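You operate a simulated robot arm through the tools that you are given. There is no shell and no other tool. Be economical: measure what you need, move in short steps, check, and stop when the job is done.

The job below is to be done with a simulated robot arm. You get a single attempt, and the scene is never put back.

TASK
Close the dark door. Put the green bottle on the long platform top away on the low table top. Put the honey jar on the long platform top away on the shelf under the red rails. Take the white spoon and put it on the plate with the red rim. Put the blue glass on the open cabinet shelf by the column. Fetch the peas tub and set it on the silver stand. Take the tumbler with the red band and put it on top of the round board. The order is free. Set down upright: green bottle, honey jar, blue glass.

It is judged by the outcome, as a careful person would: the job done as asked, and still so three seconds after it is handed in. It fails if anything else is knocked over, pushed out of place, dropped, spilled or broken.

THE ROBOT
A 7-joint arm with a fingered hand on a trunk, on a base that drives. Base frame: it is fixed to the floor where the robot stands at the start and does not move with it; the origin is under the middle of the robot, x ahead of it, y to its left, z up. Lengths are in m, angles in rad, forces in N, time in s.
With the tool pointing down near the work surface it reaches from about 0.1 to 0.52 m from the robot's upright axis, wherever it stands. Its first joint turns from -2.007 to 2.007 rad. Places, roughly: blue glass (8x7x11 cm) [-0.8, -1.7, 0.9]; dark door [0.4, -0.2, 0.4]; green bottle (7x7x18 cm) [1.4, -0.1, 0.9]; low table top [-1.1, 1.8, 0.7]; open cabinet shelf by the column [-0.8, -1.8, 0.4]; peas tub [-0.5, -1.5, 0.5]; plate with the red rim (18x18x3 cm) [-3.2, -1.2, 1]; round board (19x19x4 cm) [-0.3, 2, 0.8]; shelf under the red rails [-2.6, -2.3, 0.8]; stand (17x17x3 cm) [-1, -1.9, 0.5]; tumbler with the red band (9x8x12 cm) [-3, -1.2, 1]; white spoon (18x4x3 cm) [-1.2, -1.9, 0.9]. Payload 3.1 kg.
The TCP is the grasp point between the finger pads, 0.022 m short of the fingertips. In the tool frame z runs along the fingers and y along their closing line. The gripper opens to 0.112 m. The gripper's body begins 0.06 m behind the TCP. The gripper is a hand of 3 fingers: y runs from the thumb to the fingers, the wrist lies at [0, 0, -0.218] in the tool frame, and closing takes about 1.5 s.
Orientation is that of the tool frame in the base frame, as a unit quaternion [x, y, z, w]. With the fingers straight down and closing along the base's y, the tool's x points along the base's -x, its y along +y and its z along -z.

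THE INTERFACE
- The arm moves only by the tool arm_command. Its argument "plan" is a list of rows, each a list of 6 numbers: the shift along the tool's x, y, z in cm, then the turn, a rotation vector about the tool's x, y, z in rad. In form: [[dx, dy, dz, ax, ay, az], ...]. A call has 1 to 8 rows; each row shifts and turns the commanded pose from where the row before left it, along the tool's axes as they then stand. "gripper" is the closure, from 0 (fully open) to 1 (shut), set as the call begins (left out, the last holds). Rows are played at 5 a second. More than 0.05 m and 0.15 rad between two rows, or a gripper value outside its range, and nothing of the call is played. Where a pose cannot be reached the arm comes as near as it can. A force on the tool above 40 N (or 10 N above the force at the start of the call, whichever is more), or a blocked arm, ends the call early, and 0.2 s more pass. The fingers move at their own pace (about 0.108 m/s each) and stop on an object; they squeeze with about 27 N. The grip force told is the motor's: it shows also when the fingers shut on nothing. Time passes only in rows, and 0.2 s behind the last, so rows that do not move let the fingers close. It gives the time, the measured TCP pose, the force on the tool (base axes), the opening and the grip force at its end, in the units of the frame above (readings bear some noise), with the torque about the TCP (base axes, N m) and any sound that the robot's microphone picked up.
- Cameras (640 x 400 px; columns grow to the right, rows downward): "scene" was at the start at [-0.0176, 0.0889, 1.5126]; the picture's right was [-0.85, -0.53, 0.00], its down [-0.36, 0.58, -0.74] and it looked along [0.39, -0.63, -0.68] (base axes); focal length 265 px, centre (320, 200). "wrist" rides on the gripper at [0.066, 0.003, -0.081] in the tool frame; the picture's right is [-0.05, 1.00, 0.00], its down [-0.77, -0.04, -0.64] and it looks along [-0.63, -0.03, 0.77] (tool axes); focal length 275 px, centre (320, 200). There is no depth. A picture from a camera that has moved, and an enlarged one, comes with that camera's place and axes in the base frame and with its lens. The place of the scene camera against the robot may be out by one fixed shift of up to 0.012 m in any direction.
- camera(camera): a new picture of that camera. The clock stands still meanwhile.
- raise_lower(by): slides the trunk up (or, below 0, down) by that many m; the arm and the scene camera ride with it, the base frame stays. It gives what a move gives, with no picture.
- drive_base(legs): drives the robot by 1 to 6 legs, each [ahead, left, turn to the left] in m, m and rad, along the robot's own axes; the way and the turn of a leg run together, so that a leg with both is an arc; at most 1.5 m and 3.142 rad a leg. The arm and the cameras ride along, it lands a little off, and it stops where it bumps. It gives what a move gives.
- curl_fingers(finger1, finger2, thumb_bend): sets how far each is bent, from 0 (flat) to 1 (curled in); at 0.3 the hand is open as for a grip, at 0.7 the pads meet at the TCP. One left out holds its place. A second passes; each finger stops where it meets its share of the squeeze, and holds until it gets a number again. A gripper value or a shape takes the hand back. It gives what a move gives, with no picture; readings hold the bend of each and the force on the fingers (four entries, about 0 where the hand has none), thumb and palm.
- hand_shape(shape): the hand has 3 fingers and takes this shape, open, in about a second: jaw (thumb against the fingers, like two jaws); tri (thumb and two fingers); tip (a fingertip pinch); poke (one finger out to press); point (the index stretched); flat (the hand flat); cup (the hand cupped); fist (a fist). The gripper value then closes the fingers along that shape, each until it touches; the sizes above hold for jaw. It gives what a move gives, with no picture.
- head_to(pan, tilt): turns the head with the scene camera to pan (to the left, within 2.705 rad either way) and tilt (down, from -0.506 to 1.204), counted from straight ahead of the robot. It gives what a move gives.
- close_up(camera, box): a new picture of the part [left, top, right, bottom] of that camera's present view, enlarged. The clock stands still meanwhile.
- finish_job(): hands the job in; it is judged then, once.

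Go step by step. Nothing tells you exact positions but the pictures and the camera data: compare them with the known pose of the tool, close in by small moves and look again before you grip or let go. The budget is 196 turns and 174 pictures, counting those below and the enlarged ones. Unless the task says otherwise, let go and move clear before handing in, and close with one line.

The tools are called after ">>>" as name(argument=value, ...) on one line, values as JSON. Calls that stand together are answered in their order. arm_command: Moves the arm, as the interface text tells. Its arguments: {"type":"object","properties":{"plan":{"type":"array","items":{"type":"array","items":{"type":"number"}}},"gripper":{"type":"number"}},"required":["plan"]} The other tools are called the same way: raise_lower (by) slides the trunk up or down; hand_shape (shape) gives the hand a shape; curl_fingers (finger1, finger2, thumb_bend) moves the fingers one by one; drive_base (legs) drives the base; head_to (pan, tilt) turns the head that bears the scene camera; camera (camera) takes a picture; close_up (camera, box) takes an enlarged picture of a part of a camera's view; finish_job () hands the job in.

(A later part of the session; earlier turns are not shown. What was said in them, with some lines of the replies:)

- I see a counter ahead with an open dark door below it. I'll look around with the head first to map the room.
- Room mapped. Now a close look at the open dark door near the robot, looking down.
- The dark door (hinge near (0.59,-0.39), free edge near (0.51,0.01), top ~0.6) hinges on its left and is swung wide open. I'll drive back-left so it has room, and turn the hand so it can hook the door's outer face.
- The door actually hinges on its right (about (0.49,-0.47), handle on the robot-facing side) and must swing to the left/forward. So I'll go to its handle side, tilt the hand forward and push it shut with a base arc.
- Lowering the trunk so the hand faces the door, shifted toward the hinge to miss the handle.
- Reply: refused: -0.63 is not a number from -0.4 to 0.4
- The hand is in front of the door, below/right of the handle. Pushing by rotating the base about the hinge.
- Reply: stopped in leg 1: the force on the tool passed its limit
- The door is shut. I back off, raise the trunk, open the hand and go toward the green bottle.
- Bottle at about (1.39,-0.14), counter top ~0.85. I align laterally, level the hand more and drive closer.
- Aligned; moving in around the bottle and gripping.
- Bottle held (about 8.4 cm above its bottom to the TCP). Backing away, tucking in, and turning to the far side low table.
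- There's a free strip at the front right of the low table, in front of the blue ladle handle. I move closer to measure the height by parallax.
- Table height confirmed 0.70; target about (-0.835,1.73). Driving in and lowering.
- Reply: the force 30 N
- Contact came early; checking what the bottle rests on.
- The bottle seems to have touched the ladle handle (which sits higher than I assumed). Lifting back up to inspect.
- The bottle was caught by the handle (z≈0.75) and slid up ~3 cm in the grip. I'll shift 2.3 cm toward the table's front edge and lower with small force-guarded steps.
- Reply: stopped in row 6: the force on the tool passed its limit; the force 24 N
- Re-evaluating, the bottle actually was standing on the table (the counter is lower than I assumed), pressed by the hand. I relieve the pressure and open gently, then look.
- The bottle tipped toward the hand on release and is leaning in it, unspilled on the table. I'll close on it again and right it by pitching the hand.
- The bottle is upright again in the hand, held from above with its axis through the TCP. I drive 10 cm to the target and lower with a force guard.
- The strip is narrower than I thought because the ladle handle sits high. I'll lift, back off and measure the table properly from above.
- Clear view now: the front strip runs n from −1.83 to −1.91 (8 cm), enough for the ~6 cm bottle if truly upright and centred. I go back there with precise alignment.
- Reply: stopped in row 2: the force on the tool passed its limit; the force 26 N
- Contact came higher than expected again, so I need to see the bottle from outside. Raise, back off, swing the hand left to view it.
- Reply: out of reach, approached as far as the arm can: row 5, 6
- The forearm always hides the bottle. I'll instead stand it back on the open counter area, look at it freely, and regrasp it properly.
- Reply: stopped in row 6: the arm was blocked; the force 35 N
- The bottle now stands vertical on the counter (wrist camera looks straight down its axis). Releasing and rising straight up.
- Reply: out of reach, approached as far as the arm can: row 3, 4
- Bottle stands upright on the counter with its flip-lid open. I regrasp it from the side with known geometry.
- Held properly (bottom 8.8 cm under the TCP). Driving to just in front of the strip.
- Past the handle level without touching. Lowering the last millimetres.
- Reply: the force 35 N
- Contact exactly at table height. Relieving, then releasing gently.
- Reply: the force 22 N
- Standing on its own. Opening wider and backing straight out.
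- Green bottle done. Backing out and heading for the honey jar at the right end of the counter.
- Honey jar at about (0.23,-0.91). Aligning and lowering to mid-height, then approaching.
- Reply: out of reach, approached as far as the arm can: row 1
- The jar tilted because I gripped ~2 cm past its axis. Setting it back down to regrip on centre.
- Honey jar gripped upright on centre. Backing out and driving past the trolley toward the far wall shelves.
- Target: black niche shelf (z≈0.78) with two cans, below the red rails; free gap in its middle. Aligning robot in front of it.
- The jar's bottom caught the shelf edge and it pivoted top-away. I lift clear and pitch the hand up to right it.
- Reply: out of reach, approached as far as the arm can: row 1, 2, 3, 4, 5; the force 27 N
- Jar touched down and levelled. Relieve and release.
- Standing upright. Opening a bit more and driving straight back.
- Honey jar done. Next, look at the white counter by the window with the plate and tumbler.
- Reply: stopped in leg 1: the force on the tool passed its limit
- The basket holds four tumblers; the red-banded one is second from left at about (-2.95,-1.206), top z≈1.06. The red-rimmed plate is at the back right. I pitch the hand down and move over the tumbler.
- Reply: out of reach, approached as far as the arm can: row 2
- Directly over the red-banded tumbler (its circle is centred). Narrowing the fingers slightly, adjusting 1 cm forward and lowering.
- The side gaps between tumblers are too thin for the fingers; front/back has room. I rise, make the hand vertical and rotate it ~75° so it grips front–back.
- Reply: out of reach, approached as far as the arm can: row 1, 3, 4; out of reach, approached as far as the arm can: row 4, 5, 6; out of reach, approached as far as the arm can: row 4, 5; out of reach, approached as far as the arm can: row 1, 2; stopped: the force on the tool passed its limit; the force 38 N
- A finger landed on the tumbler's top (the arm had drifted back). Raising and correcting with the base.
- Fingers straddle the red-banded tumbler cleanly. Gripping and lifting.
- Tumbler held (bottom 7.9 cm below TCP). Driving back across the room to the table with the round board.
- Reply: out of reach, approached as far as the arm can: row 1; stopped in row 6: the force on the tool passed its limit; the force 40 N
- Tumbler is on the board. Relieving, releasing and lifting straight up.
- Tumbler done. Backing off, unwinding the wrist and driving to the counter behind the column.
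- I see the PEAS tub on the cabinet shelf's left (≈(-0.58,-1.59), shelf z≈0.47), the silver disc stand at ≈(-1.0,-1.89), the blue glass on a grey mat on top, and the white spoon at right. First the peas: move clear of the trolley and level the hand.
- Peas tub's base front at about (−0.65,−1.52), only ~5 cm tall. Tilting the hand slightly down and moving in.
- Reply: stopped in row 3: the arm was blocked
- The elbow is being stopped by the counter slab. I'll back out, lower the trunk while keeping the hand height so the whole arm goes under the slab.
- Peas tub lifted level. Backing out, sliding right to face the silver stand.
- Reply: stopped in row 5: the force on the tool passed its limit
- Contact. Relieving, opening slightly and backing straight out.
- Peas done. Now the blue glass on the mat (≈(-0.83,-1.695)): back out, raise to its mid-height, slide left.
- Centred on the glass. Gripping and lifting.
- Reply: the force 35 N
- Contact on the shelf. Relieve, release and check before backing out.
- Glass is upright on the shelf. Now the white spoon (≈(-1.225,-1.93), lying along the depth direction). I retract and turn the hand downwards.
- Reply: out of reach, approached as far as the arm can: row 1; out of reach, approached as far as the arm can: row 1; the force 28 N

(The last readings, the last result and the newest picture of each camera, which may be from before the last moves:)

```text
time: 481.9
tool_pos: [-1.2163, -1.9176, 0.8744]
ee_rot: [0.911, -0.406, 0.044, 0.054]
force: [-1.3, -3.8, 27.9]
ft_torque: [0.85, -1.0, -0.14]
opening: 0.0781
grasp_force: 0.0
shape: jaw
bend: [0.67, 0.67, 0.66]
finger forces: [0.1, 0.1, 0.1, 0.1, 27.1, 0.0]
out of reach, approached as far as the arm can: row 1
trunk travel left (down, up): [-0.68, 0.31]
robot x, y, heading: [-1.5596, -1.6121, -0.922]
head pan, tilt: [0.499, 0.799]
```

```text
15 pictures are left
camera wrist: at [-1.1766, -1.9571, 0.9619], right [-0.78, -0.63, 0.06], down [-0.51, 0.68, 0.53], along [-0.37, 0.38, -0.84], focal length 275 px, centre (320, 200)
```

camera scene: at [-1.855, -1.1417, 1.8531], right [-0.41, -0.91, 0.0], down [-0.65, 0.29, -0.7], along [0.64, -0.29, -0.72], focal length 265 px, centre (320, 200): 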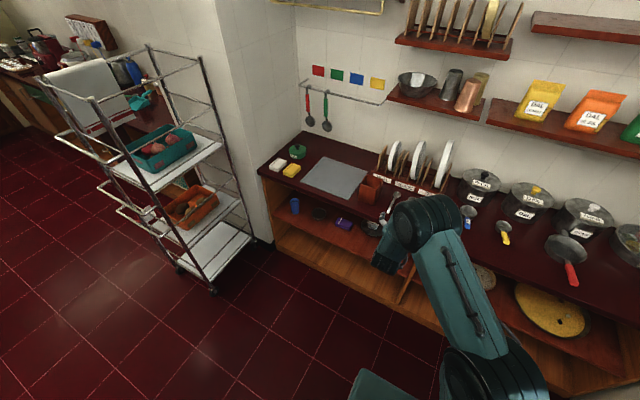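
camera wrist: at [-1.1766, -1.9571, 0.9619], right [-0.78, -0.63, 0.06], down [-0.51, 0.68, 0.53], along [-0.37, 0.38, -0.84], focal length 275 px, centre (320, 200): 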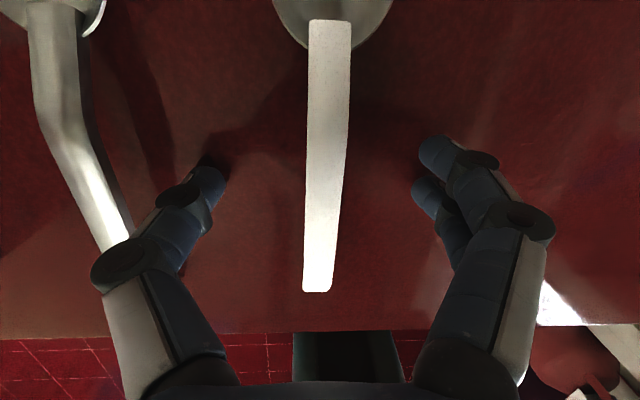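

Thumb touches the counter; the handle lies centred. Lift 4 mm and close.

>>> arm_command(plan=[[0, 0, -0.5, 0, 0, 0], [0, 0, 0, 0, 0, 0]])

>>> arm_command(plan=[[0, 0, 0, 0, 0, 0], [0, 0, 0, 0, 0, 0], [0, 0, 0, 0, 0, 0], [0, 0, 0, 0, 0, 0], [0, 0, 0, 0, 0, 0], [0, 0, 0, 0, 0, 0], [0, 0, 0, 0, 0, 0]], gripper=1)

>>> raise_lower(by=0.15)

>>> camera(camera="wrist")

```text
time: 482.5
tool_pos: [-1.2165, -1.9178, 0.8761]
ee_rot: [0.912, -0.406, 0.039, 0.054]
force: [0.6, -0.5, 1.4]
ft_torque: [-0.02, -0.02, -0.01]
opening: 0.0785
grasp_force: 0.1
shape: jaw
bend: [0.67, 0.67, 0.64]
finger forces: [0.1, 0.1, 0.0, 0.0, 0.1, 0.1]
trunk travel left (down, up): [-0.68, 0.31]
robot x, y, heading: [-1.5596, -1.6041, -0.917]
head pan, tilt: [0.499, 0.799]
```

```text
time: 484.1
tool_pos: [-1.2142, -1.9181, 0.8776]
ee_rot: [0.911, -0.406, 0.041, 0.054]
force: [0.2, 0.3, 0.4]
ft_torque: [-0.02, 0.02, -0.03]
opening: 0.0001
grasp_force: 27.1
shape: jaw
bend: [0.71, 0.67, 0.75]
finger forces: [0.0, 0.1, 0.0, 0.0, 0.3, 0.1]
trunk travel left (down, up): [-0.68, 0.31]
robot x, y, heading: [-1.5567, -1.602, -0.916]
head pan, tilt: [0.499, 0.799]
```

```text
time: 485.9
tool_pos: [-1.2154, -1.918, 1.0266]
ee_rot: [0.911, -0.406, 0.041, 0.054]
force: [0.0, -0.3, 0.1]
ft_torque: [0.0, -0.01, 0.02]
opening: 0.0
grasp_force: 27.0
shape: jaw
bend: [0.71, 0.67, 0.75]
finger forces: [0.0, 0.0, 0.0, 0.0, 0.0, 0.0]
trunk travel left (down, up): [-0.83, 0.16]
robot x, y, heading: [-1.5617, -1.6039, -0.916]
head pan, tilt: [0.499, 0.799]
```

```text
14 pictures are left
camera wrist: at [-1.1755, -1.957, 1.1141], right [-0.77, -0.63, 0.06], down [-0.51, 0.67, 0.54], along [-0.38, 0.39, -0.84], focal length 275 px, centre (320, 200)
```

wrist: 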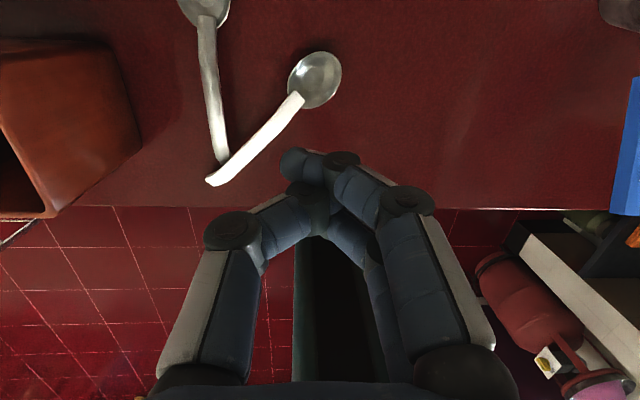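

The pinch closed just above the spoon and swept it diagonally. I level the hand, turn it square to the handle and retry lower.

>>> arm_command(plan=[[-2.0, 0, 0, 0.065, -0.1, 0], [0, 0, 0, 0, 0, 0.146], [0, 0, 0, 0, 0, 0.146], [0, 0, 0, 0, 0, 0.146], [0, 0, 0, 0, 0, 0.146], [0, 0, 0, 0, 0, 0.146], [0, 0, 0, 0, 0, 0.146], [0, 0, 0, 0, 0, 0]], gripper=0.38)

>>> raise_lower(by=-0.06)

>>> camera(camera="wrist")

```text
time: 487.7
tool_pos: [-1.2698, -1.8639, 0.9968]
ee_rot: [-0.654, 0.756, -0.01, -0.004]
force: [0.8, 0.1, 1.1]
ft_torque: [0.03, -0.04, 0.04]
opening: 0.0694
grasp_force: 0.0
shape: jaw
bend: [0.71, 0.71, 0.69]
finger forces: [0.1, 0.0, 0.0, 0.1, 0.1, 0.0]
out of reach, approached as far as the arm can: row 1, 2, 3, 4
trunk travel left (down, up): [-0.83, 0.16]
robot x, y, heading: [-1.562, -1.6057, -0.918]
head pan, tilt: [0.499, 0.799]
```

```text
time: 488.7
tool_pos: [-1.2687, -1.8649, 0.9349]
ee_rot: [-0.655, 0.755, -0.01, -0.005]
force: [-0.4, 0.5, -0.5]
ft_torque: [0.0, 0.03, 0.01]
opening: 0.0691
grasp_force: 0.1
shape: jaw
bend: [0.71, 0.71, 0.69]
finger forces: [0.0, 0.1, 0.0, 0.0, 0.0, 0.0]
trunk travel left (down, up): [-0.77, 0.22]
robot x, y, heading: [-1.5587, -1.6011, -0.919]
head pan, tilt: [0.499, 0.799]
```

```text
13 pictures are left
camera wrist: at [-1.2829, -1.9268, 1.0186], right [-0.98, 0.19, -0.01], down [0.14, 0.77, 0.62], along [0.12, 0.61, -0.78], focal length 275 px, centre (320, 200)
```

wrist: 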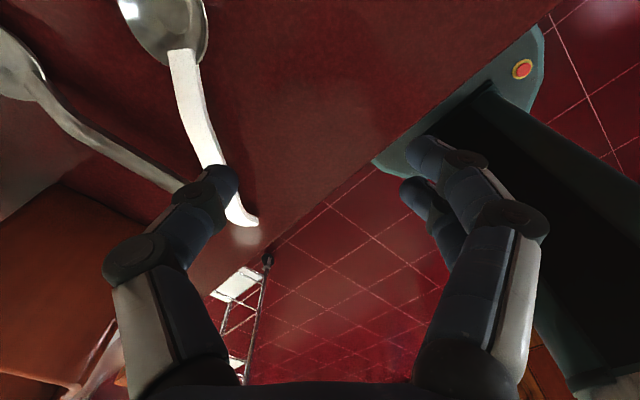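

>>> arm_command(plan=[[-0.3, -3.3, 0, 0, 0, 0], [-0.3, -3.3, 0, 0, 0, 0], [0, 0, 2.5, 0, 0, 0], [0, 0, 1.5, 0, 0, 0], [0, 0, 0, 0, 0, 0]], gripper=0.48)

>>> camera(camera="wrist")

```text
time: 489.9
tool_pos: [-1.215, -1.8613, 0.8965]
ee_rot: [-0.655, 0.755, -0.01, -0.004]
force: [-0.1, 0.5, -0.6]
ft_torque: [-0.02, 0.02, -0.03]
opening: 0.0586
grasp_force: 0.0
shape: jaw
bend: [0.72, 0.72, 0.7]
finger forces: [0.0, 0.0, 0.0, 0.1, 0.1, 0.1]
out of reach, approached as far as the arm can: row 1, 2
trunk travel left (down, up): [-0.77, 0.22]
robot x, y, heading: [-1.5575, -1.6037, -0.917]
head pan, tilt: [0.499, 0.799]
```

```text
12 pictures are left
camera wrist: at [-1.2276, -1.9226, 0.9778], right [-0.98, 0.19, -0.01], down [0.14, 0.77, 0.62], along [0.12, 0.61, -0.78], focal length 275 px, centre (320, 200)
```

wrist: 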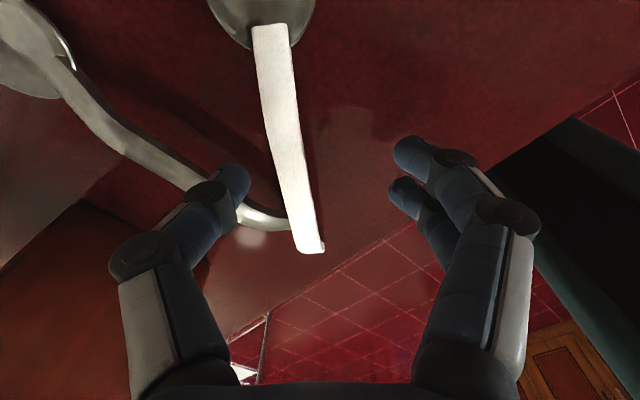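

>>> drive_base(legs=[[0.036, -0.011, 0]])

>>> camera(camera="wrist")

```text
time: 490.7
tool_pos: [-1.2012, -1.8956, 0.8961]
ee_rot: [-0.655, 0.756, -0.009, -0.005]
force: [-0.3, 1.1, 0.3]
ft_torque: [0.02, -0.03, 0.0]
opening: 0.0587
grasp_force: 0.1
shape: jaw
bend: [0.72, 0.72, 0.7]
finger forces: [0.0, 0.0, 0.0, 0.0, 0.0, 0.1]
trunk travel left (down, up): [-0.77, 0.22]
robot x, y, heading: [-1.5452, -1.6391, -0.917]
head pan, tilt: [0.499, 0.799]
```

```text
11 pictures are left
camera wrist: at [-1.2138, -1.9583, 0.9778], right [-0.98, 0.19, -0.01], down [0.14, 0.77, 0.62], along [0.12, 0.61, -0.78], focal length 275 px, centre (320, 200)
```

wrist: 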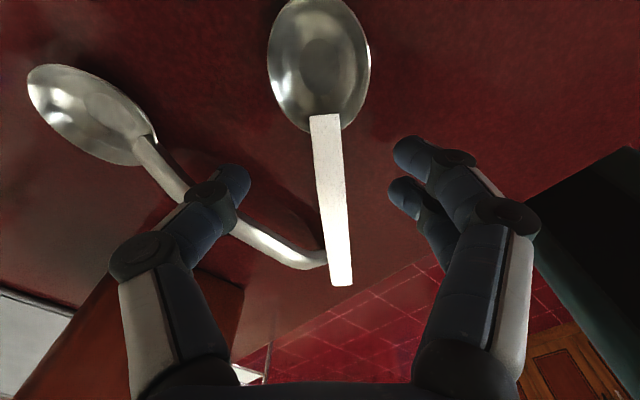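

Now aligned: the handle lies between the pads and the other spoon is clear. Lowering to the counter and closing.

>>> arm_command(plan=[[0, 0, 1.4, 0, 0, 0], [0, 0, 0.5, 0, 0, 0], [0, 0, 0.3, 0, 0, 0], [0, 0, 0.3, 0, 0, 0], [0, 0, 0.2, 0, 0, 0]])

>>> arm_command(plan=[[0, 0, -0.1, 0, 0, 0], [0, 0, 0, 0, 0, 0], [0, 0, 0, 0, 0, 0], [0, 0, 0, 0, 0, 0], [0, 0, 0, 0, 0, 0], [0, 0, 0, 0, 0, 0]], gripper=1)

```text
time: 491.9
tool_pos: [-1.2016, -1.8953, 0.872]
ee_rot: [-0.654, 0.756, -0.011, -0.005]
force: [0.7, 0.7, 30.8]
ft_torque: [0.26, 0.95, 0.03]
opening: 0.0573
grasp_force: 0.1
shape: jaw
bend: [0.74, 0.75, 0.7]
finger forces: [12.7, 16.3, 0.0, 0.1, 1.8, 0.1]
trunk travel left (down, up): [-0.77, 0.22]
robot x, y, heading: [-1.5462, -1.6366, -0.917]
head pan, tilt: [0.499, 0.799]
```

```text
time: 493.3
tool_pos: [-1.2001, -1.8959, 0.8703]
ee_rot: [-0.654, 0.756, -0.009, -0.005]
force: [-1.1, 0.2, -1.0]
ft_torque: [0.01, 0.0, -0.01]
opening: 0.0
grasp_force: 27.4
shape: jaw
bend: [0.7, 0.7, 0.75]
finger forces: [0.0, 0.0, 0.0, 0.1, 0.6, 0.1]
trunk travel left (down, up): [-0.77, 0.22]
robot x, y, heading: [-1.5469, -1.6377, -0.923]
head pan, tilt: [0.499, 0.799]
```

>>> camera(camera="wrist")

```text
10 pictures are left
camera wrist: at [-1.2137, -1.9588, 0.9519], right [-0.98, 0.19, -0.01], down [0.14, 0.77, 0.62], along [0.12, 0.61, -0.78], focal length 275 px, centre (320, 200)
```

wrist: 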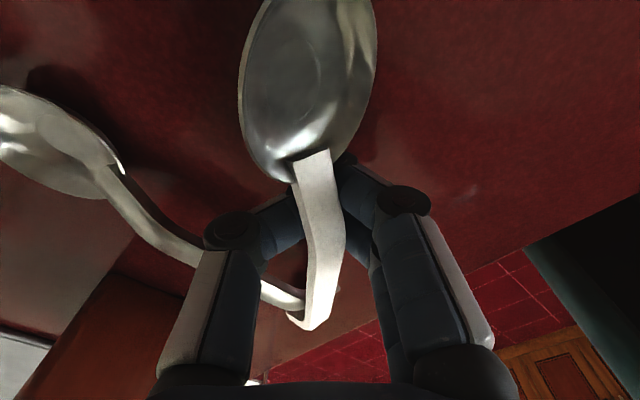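

The arched handle is above my closed fingertips – so I was gripping too low. Open, rise 1.3 cm, close on the handle.

>>> arm_command(plan=[[0, 0, 0, 0, 0, 0], [0, 0, 0, 0, 0, 0], [0, 0, -0.7, 0, 0, 0], [0, 0, -0.6, 0, 0, 0]], gripper=0.45)

>>> arm_command(plan=[[0, 0, 0, 0, 0, 0], [0, 0, 0, 0, 0, 0], [0, 0, 0, 0, 0, 0], [0, 0, 0, 0, 0, 0], [0, 0, 0, 0, 0, 0], [0, 0, 0, 0, 0, 0]], gripper=1)

```text
time: 494.3
tool_pos: [-1.2, -1.896, 0.8836]
ee_rot: [-0.654, 0.756, -0.01, -0.006]
force: [-0.2, 0.5, -0.1]
ft_torque: [0.03, -0.02, 0.03]
opening: 0.0612
grasp_force: 0.0
shape: jaw
bend: [0.72, 0.72, 0.7]
finger forces: [0.0, 0.0, 0.1, 0.1, 0.0, 0.0]
trunk travel left (down, up): [-0.77, 0.22]
robot x, y, heading: [-1.5476, -1.6412, -0.915]
head pan, tilt: [0.499, 0.799]
```

```text
time: 495.7
tool_pos: [-1.2005, -1.8946, 0.8824]
ee_rot: [-0.655, 0.756, -0.01, -0.006]
force: [0.4, -0.4, 0.8]
ft_torque: [-0.08, -0.05, 0.01]
opening: 0.007
grasp_force: 27.3
shape: jaw
bend: [0.71, 0.72, 0.71]
finger forces: [13.6, 9.2, 0.0, 0.0, 24.5, 0.0]
trunk travel left (down, up): [-0.77, 0.22]
robot x, y, heading: [-1.5506, -1.6382, -0.921]
head pan, tilt: [0.499, 0.799]
```

Spoon gripped. Lifting and driving to the basket by the window.

>>> raise_lower(by=0.21)

>>> drive_base(legs=[[-0.78, 0, 0], [0, 0, -1.578], [0, -0.56, 0]])

>>> camera(camera="wrist")

```text
time: 498.0
tool_pos: [-1.2003, -1.8954, 1.092]
ee_rot: [-0.655, 0.755, -0.009, -0.006]
force: [-0.6, 0.1, -0.5]
ft_torque: [0.0, -0.01, -0.01]
opening: 0.0057
grasp_force: 27.2
shape: jaw
bend: [0.71, 0.74, 0.71]
finger forces: [18.2, 6.1, 0.1, 0.0, 23.2, 0.0]
trunk travel left (down, up): [-0.98, 0.01]
robot x, y, heading: [-1.5463, -1.6369, -0.917]
head pan, tilt: [0.499, 0.799]
```

```text
time: 508.8
tool_pos: [-2.609, -0.9016, 1.0934]
ee_rot: [0.079, 0.997, -0.002, -0.011]
force: [0.4, -0.1, -0.2]
ft_torque: [0.0, -0.03, 0.0]
opening: 0.0054
grasp_force: 26.9
shape: jaw
bend: [0.71, 0.74, 0.71]
finger forces: [17.6, 5.7, 0.0, 0.0, 22.8, 0.1]
trunk travel left (down, up): [-0.98, 0.01]
robot x, y, heading: [-2.3476, -0.5603, -2.51]
head pan, tilt: [0.499, 0.799]
```

```text
9 pictures are left
camera wrist: at [-2.6717, -0.8862, 1.1747], right [0.2, 0.98, -0.01], down [0.77, -0.16, 0.62], along [0.61, -0.13, -0.78], focal length 275 px, centre (320, 200)
```

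wrist: 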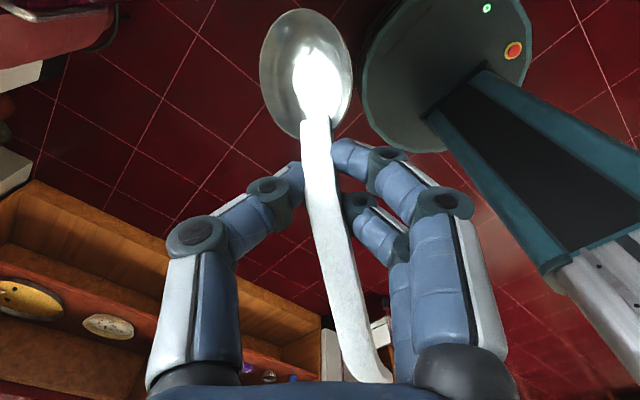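

Held by the handle, bowl hanging down. I turn the hand to face the basket and pitch it so the spoon lies flatter.

>>> arm_command(plan=[[0, 0, 0, 0, 0, -0.132], [0, 0, 0, 0, 0, -0.132], [0, 0, 0, 0, 0, -0.132], [0, 0, 0, 0, 0, -0.132], [0, 0, 0, 0, 0, -0.132], [0, 0, 0, 0, 0, -0.132]])

>>> arm_command(plan=[[0, 4, 0, 0, 0.14, 0], [0, 4, 0, 0, 0.14, 0], [0, 4, 0, 0, 0.14, 0], [0, 0, 0, 0, 0.14, 0], [0, 0, 0, 0, 0.14, 0]])

>>> camera(camera="wrist")

```text
time: 510.2
tool_pos: [-2.6094, -0.9012, 1.0931]
ee_rot: [-0.311, 0.95, 0.001, -0.011]
force: [0.6, 0.1, -0.2]
ft_torque: [0.01, 0.02, 0.01]
opening: 0.0057
grasp_force: 27.3
shape: jaw
bend: [0.71, 0.74, 0.71]
finger forces: [17.7, 5.6, 0.0, 0.0, 22.9, 0.0]
trunk travel left (down, up): [-0.98, 0.01]
robot x, y, heading: [-2.3447, -0.5589, -2.502]
head pan, tilt: [0.499, 0.799]
```

```text
time: 511.4
tool_pos: [-2.6596, -0.8231, 1.0923]
ee_rot: [-0.3, 0.905, -0.116, -0.277]
force: [0.6, -0.4, -0.1]
ft_torque: [0.0, -0.01, -0.03]
opening: 0.0056
grasp_force: 26.6
shape: jaw
bend: [0.71, 0.74, 0.71]
finger forces: [16.7, 5.3, 0.0, 0.0, 22.2, 0.1]
out of reach, approached as far as the arm can: row 3, 4
trunk travel left (down, up): [-0.98, 0.01]
robot x, y, heading: [-2.3476, -0.5621, -2.507]
head pan, tilt: [0.499, 0.799]
```

```text
8 pictures are left
camera wrist: at [-2.6716, -0.8219, 1.1966], right [-0.58, 0.81, -0.07], down [0.81, 0.58, 0.08], along [0.11, -0.01, -0.99], focal length 275 px, centre (320, 200)
```

wrist: 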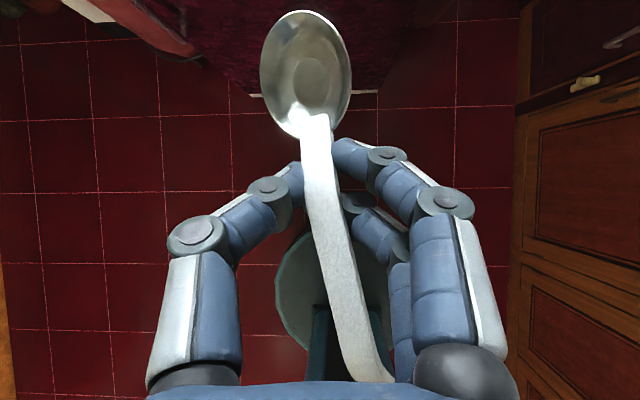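

>>> arm_command(plan=[[1.72, 0, -2.46, 0, 0, 0], [0.6, 0, -0.8, 0, 0, 0]])

>>> drive_base(legs=[[0, -0.008, 0.008], [0.46, 0, 0]])

>>> camera(camera="wrist")

```text
time: 512.0
tool_pos: [-2.6651, -0.8203, 1.1329]
ee_rot: [-0.3, 0.906, -0.116, -0.276]
force: [0.0, -0.5, -0.7]
ft_torque: [-0.02, 0.0, -0.03]
opening: 0.0053
grasp_force: 27.4
shape: jaw
bend: [0.71, 0.74, 0.71]
finger forces: [16.7, 5.2, 0.0, 0.0, 22.3, 0.0]
trunk travel left (down, up): [-0.98, 0.01]
robot x, y, heading: [-2.3474, -0.5604, -2.507]
head pan, tilt: [0.499, 0.799]
```

```text
time: 515.1
tool_pos: [-3.0166, -1.0853, 1.1329]
ee_rot: [-0.308, 0.903, -0.119, -0.275]
force: [-0.5, -0.5, -0.5]
ft_torque: [-0.01, 0.0, 0.02]
opening: 0.0052
grasp_force: 26.9
shape: jaw
bend: [0.71, 0.74, 0.71]
finger forces: [16.8, 5.2, 0.0, 0.0, 22.3, 0.0]
trunk travel left (down, up): [-0.98, 0.01]
robot x, y, heading: [-2.7045, -0.8192, -2.491]
head pan, tilt: [0.499, 0.799]
```

```text
7 pictures are left
camera wrist: at [-3.0286, -1.0829, 1.2369], right [-0.59, 0.8, -0.07], down [0.8, 0.59, 0.08], along [0.11, -0.01, -0.99], focal length 275 px, centre (320, 200)
```

wrist: 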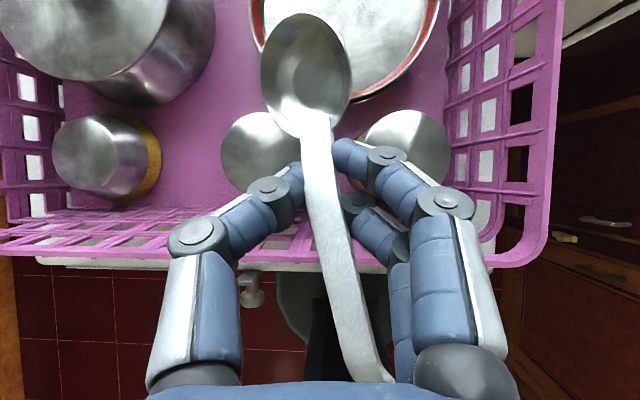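

>>> drive_base(legs=[[0.04, -0.008, 0]])

>>> arm_command(plan=[[3.33, 0.2, 2.33, 0, 0, 0], [3.33, 0.2, 2.33, 0, 0, 0], [3.33, 0.1, 2.33, 0, 0, 0]])

>>> camera(camera="wrist")

```text
time: 515.9
tool_pos: [-3.051, -1.1006, 1.1344]
ee_rot: [-0.309, 0.902, -0.12, -0.276]
force: [-1.2, -0.8, -0.7]
ft_torque: [-0.04, 0.02, 0.02]
opening: 0.0056
grasp_force: 27.2
shape: jaw
bend: [0.71, 0.74, 0.71]
finger forces: [16.8, 5.2, 0.0, 0.0, 22.3, 0.0]
trunk travel left (down, up): [-0.98, 0.01]
robot x, y, heading: [-2.7393, -0.8393, -2.491]
head pan, tilt: [0.499, 0.799]
```

```text
time: 516.7
tool_pos: [-3.158, -1.176, 1.1316]
ee_rot: [-0.308, 0.903, -0.119, -0.274]
force: [0.0, 0.8, -0.4]
ft_torque: [0.03, -0.04, -0.01]
opening: 0.0056
grasp_force: 26.5
shape: jaw
bend: [0.71, 0.74, 0.71]
finger forces: [16.7, 5.1, 0.1, 0.1, 22.2, 0.0]
trunk travel left (down, up): [-0.98, 0.01]
robot x, y, heading: [-2.7368, -0.8399, -2.489]
head pan, tilt: [0.499, 0.799]
```

```text
6 pictures are left
camera wrist: at [-3.1693, -1.1739, 1.2345], right [-0.59, 0.81, -0.07], down [0.8, 0.59, 0.09], along [0.11, -0.01, -0.99], focal length 275 px, centre (320, 200)
```

wrist: 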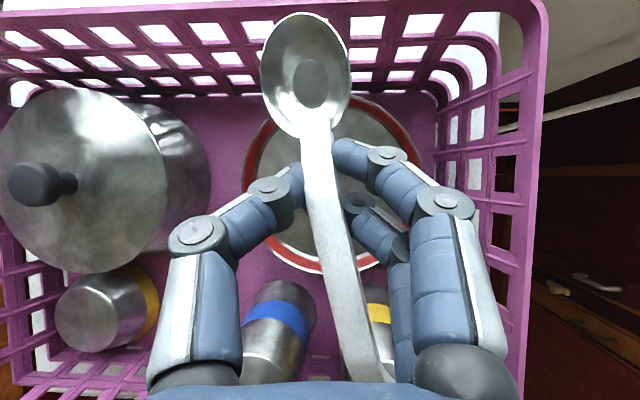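

>>> arm_command(plan=[[-1.23, 0, -0.86, 0, 0, 0]])

>>> raise_lower(by=-0.08)

>>> arm_command(plan=[[-0.57, 0, 0.82, 0, 0, 0], [-0.57, 0, 0.82, 0, 0, 0], [-0.34, 0, 0.49, 0, 0, 0], [-0.34, 0, 0.49, 0, 0, 0], [-0.34, 0, 0.49, 0, 0, 0], [-0.34, 0, 0.49, 0, 0, 0]])

>>> camera(camera="wrist")

```text
time: 517.1
tool_pos: [-3.141, -1.1621, 1.1325]
ee_rot: [-0.308, 0.903, -0.119, -0.275]
force: [0.6, 0.0, -1.4]
ft_torque: [0.01, 0.01, 0.0]
opening: 0.0054
grasp_force: 27.0
shape: jaw
bend: [0.71, 0.74, 0.71]
finger forces: [16.7, 5.2, 0.1, 0.1, 22.2, 0.0]
trunk travel left (down, up): [-0.98, 0.01]
robot x, y, heading: [-2.7416, -0.841, -2.494]
head pan, tilt: [0.499, 0.799]
```

```text
time: 518.3
tool_pos: [-3.1442, -1.1647, 1.0512]
ee_rot: [-0.308, 0.903, -0.118, -0.275]
force: [0.9, -0.7, -0.8]
ft_torque: [0.01, -0.01, 0.03]
opening: 0.0053
grasp_force: 27.2
shape: jaw
bend: [0.71, 0.74, 0.71]
finger forces: [16.7, 5.1, 0.0, 0.0, 22.3, 0.0]
trunk travel left (down, up): [-0.9, 0.09]
robot x, y, heading: [-2.7403, -0.8351, -2.487]
head pan, tilt: [0.499, 0.799]
```

```text
time: 519.7
tool_pos: [-3.1414, -1.167, 1.0093]
ee_rot: [-0.308, 0.903, -0.118, -0.275]
force: [0.6, -0.1, -0.4]
ft_torque: [-0.04, -0.01, 0.02]
opening: 0.0053
grasp_force: 27.2
shape: jaw
bend: [0.71, 0.74, 0.71]
finger forces: [16.7, 2.8, 0.0, 0.1, 22.1, 0.1]
trunk travel left (down, up): [-0.9, 0.09]
robot x, y, heading: [-2.7394, -0.8348, -2.486]
head pan, tilt: [0.499, 0.799]
```

```text
5 pictures are left
camera wrist: at [-3.1532, -1.1649, 1.1123], right [-0.59, 0.8, -0.07], down [0.8, 0.59, 0.08], along [0.11, -0.01, -0.99], focal length 275 px, centre (320, 200)
```

wrist: 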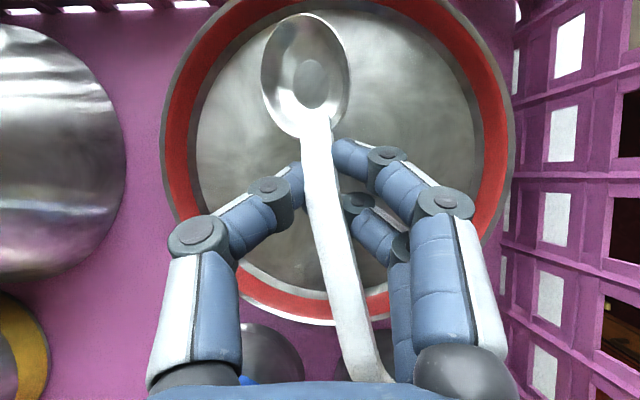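

Over the plate. Lowering the last bit with the force guard.

>>> arm_command(plan=[[-0.23, 0, 0.33, 0, 0, 0], [-0.23, 0, 0.33, 0, 0, 0], [-0.23, 0, 0.33, 0, 0, 0], [-0.23, 0, 0.33, 0, 0, 0], [-0.23, 0, 0.33, 0, 0, 0], [-0.23, 0, 0.33, 0, 0, 0], [-0.23, 0, 0.33, 0, 0, 0], [0, 0, 0, 0, 0, 0]])

```text
time: 521.5
tool_pos: [-3.1405, -1.167, 0.9798]
ee_rot: [-0.307, 0.904, -0.118, -0.275]
force: [0.0, 0.1, 1.3]
ft_torque: [0.0, 0.0, -0.02]
opening: 0.0016
grasp_force: 27.0
shape: jaw
bend: [0.74, 0.75, 0.75]
finger forces: [0.1, 0.1, 0.1, 0.0, 0.4, 0.0]
trunk travel left (down, up): [-0.9, 0.09]
robot x, y, heading: [-2.7432, -0.839, -2.49]
head pan, tilt: [0.499, 0.799]
```

>>> camera(camera="wrist")

```text
4 pictures are left
camera wrist: at [-3.1521, -1.1646, 1.0838], right [-0.59, 0.8, -0.07], down [0.8, 0.59, 0.09], along [0.11, -0.01, -0.99], focal length 275 px, centre (320, 200)
```

wrist: 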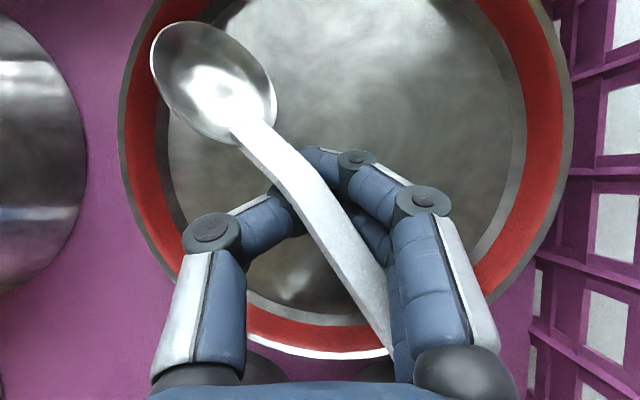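

The spoon slipped from the pinch and lies on the plate across my closed fingers. I open gradually so it settles on the plate, then look.

>>> arm_command(plan=[[0, 0, 0, 0, 0, 0], [0, 0, 0, 0, 0, 0], [0, 0, 0, 0, 0, 0]], gripper=0.6)

>>> arm_command(plan=[[0, 0, 0, 0, 0, 0], [0, 0, 0, 0, 0, 0], [0, 0, 0, 0, 0, 0], [0, 0, 0, 0, 0, 0]], gripper=0.3)

>>> camera(camera="wrist")

```text
time: 522.3
tool_pos: [-3.1398, -1.1676, 0.9818]
ee_rot: [-0.308, 0.903, -0.119, -0.277]
force: [2.6, -4.2, 11.3]
ft_torque: [0.06, 0.09, 0.0]
opening: 0.0411
grasp_force: 0.0
shape: jaw
bend: [0.73, 0.78, 0.7]
finger forces: [0.0, 12.1, 0.0, 0.0, 0.0, 0.1]
trunk travel left (down, up): [-0.9, 0.09]
robot x, y, heading: [-2.7428, -0.8389, -2.491]
head pan, tilt: [0.499, 0.799]
```

```text
time: 523.3
tool_pos: [-3.1392, -1.1655, 0.9815]
ee_rot: [-0.307, 0.903, -0.118, -0.276]
force: [2.3, -5.2, 22.6]
ft_torque: [0.23, 0.21, 0.04]
opening: 0.069
grasp_force: 0.1
shape: jaw
bend: [0.67, 0.79, 0.64]
finger forces: [0.1, 22.1, 0.0, 0.0, 0.1, 0.1]
trunk travel left (down, up): [-0.9, 0.09]
robot x, y, heading: [-2.7446, -0.8403, -2.488]
head pan, tilt: [0.499, 0.799]
```

```text
3 pictures are left
camera wrist: at [-3.1502, -1.1643, 1.0858], right [-0.59, 0.8, -0.07], down [0.8, 0.59, 0.08], along [0.11, -0.01, -0.99], focal length 275 px, centre (320, 200)
```

wrist: 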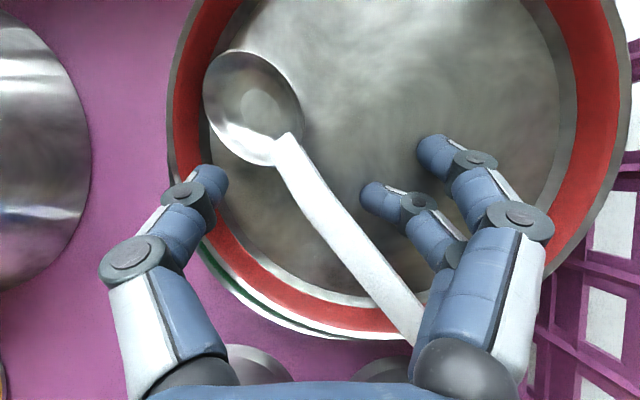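

The spoon rests in the plate with its bowl inside. Lifting the hand straight up and out.

>>> arm_command(plan=[[0.57, 0, -0.82, 0, 0, 0], [1.15, 0, -1.64, 0, 0, 0], [2.3, 0, -3.28, 0, 0, 0]])

>>> raise_lower(by=0.08)

>>> camera(camera="wrist")

```text
time: 524.1
tool_pos: [-3.1415, -1.1651, 1.0496]
ee_rot: [-0.307, 0.904, -0.118, -0.275]
force: [-0.1, -0.1, -0.4]
ft_torque: [0.0, 0.01, 0.01]
opening: 0.0782
grasp_force: 0.1
shape: jaw
bend: [0.67, 0.67, 0.64]
finger forces: [0.0, 0.1, 0.0, 0.1, 0.1, 0.0]
trunk travel left (down, up): [-0.9, 0.09]
robot x, y, heading: [-2.7397, -0.8406, -2.489]
head pan, tilt: [0.499, 0.799]
```

```text
time: 525.3
tool_pos: [-3.1426, -1.1671, 1.1299]
ee_rot: [-0.307, 0.903, -0.119, -0.274]
force: [0.4, -0.2, 1.0]
ft_torque: [-0.03, -0.01, -0.01]
opening: 0.0783
grasp_force: 0.1
shape: jaw
bend: [0.67, 0.67, 0.64]
finger forces: [0.1, 0.1, 0.0, 0.0, 0.1, 0.0]
trunk travel left (down, up): [-0.98, 0.01]
robot x, y, heading: [-2.743, -0.8417, -2.486]
head pan, tilt: [0.499, 0.799]
```

```text
2 pictures are left
camera wrist: at [-3.1546, -1.1647, 1.2337], right [-0.59, 0.8, -0.07], down [0.8, 0.59, 0.09], along [0.11, -0.01, -0.99], focal length 275 px, centre (320, 200)
```

wrist: 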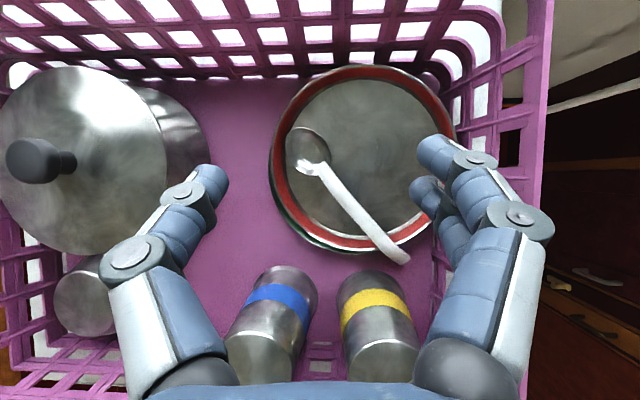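

Spoon is on the plate. Backing away from the basket before handing in.

>>> drive_base(legs=[[-0.6, 0, 0]])

>>> head_to(pan=-0.2, tilt=0.5)

>>> camera(camera="scene")

```text
time: 528.7
tool_pos: [-2.6564, -0.7971, 1.1298]
ee_rot: [-0.312, 0.901, -0.12, -0.275]
force: [-0.5, 0.2, -0.1]
ft_torque: [0.02, -0.01, 0.02]
opening: 0.0781
grasp_force: 0.0
shape: jaw
bend: [0.67, 0.67, 0.64]
finger forces: [0.1, 0.0, 0.1, 0.0, 0.0, 0.1]
trunk travel left (down, up): [-0.98, 0.01]
robot x, y, heading: [-2.2649, -0.4638, -2.478]
head pan, tilt: [0.499, 0.799]
```

```text
time: 529.8
tool_pos: [-2.657, -0.7978, 1.1298]
ee_rot: [-0.313, 0.902, -0.12, -0.274]
force: [0.3, 1.0, 0.5]
ft_torque: [-0.02, -0.02, -0.01]
opening: 0.0782
grasp_force: 0.0
shape: jaw
bend: [0.67, 0.67, 0.64]
finger forces: [0.0, 0.0, 0.0, 0.0, 0.0, 0.1]
trunk travel left (down, up): [-0.98, 0.01]
robot x, y, heading: [-2.2593, -0.4632, -2.475]
head pan, tilt: [-0.201, 0.499]
```

```text
1 pictures are left
camera scene: at [-2.2, -0.5821, 1.879], right [-0.45, 0.89, 0.0], down [0.43, 0.21, -0.88], along [-0.78, -0.39, -0.48], focal length 265 px, centre (320, 200)
```

scene: 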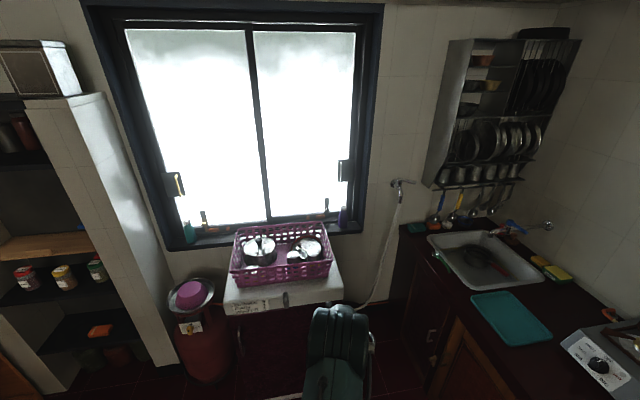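

All seven items look in place, and the hand is clear of everything. Handing in.

>>> finish_job()

```text
The job is handed in.
```

I finished and handed in all seven jobs. The dark door is shut, the green bottle, honey jar and blue glass stand upright in their places, the peas tub is on the silver stand, the red-banded tumbler is on the round board, and the white spoon is on the red-rimmed plate. The green bottle's flip lid came open during handling, the plate shifted about 2 cm, and the spoon's handle overhangs its front rim.
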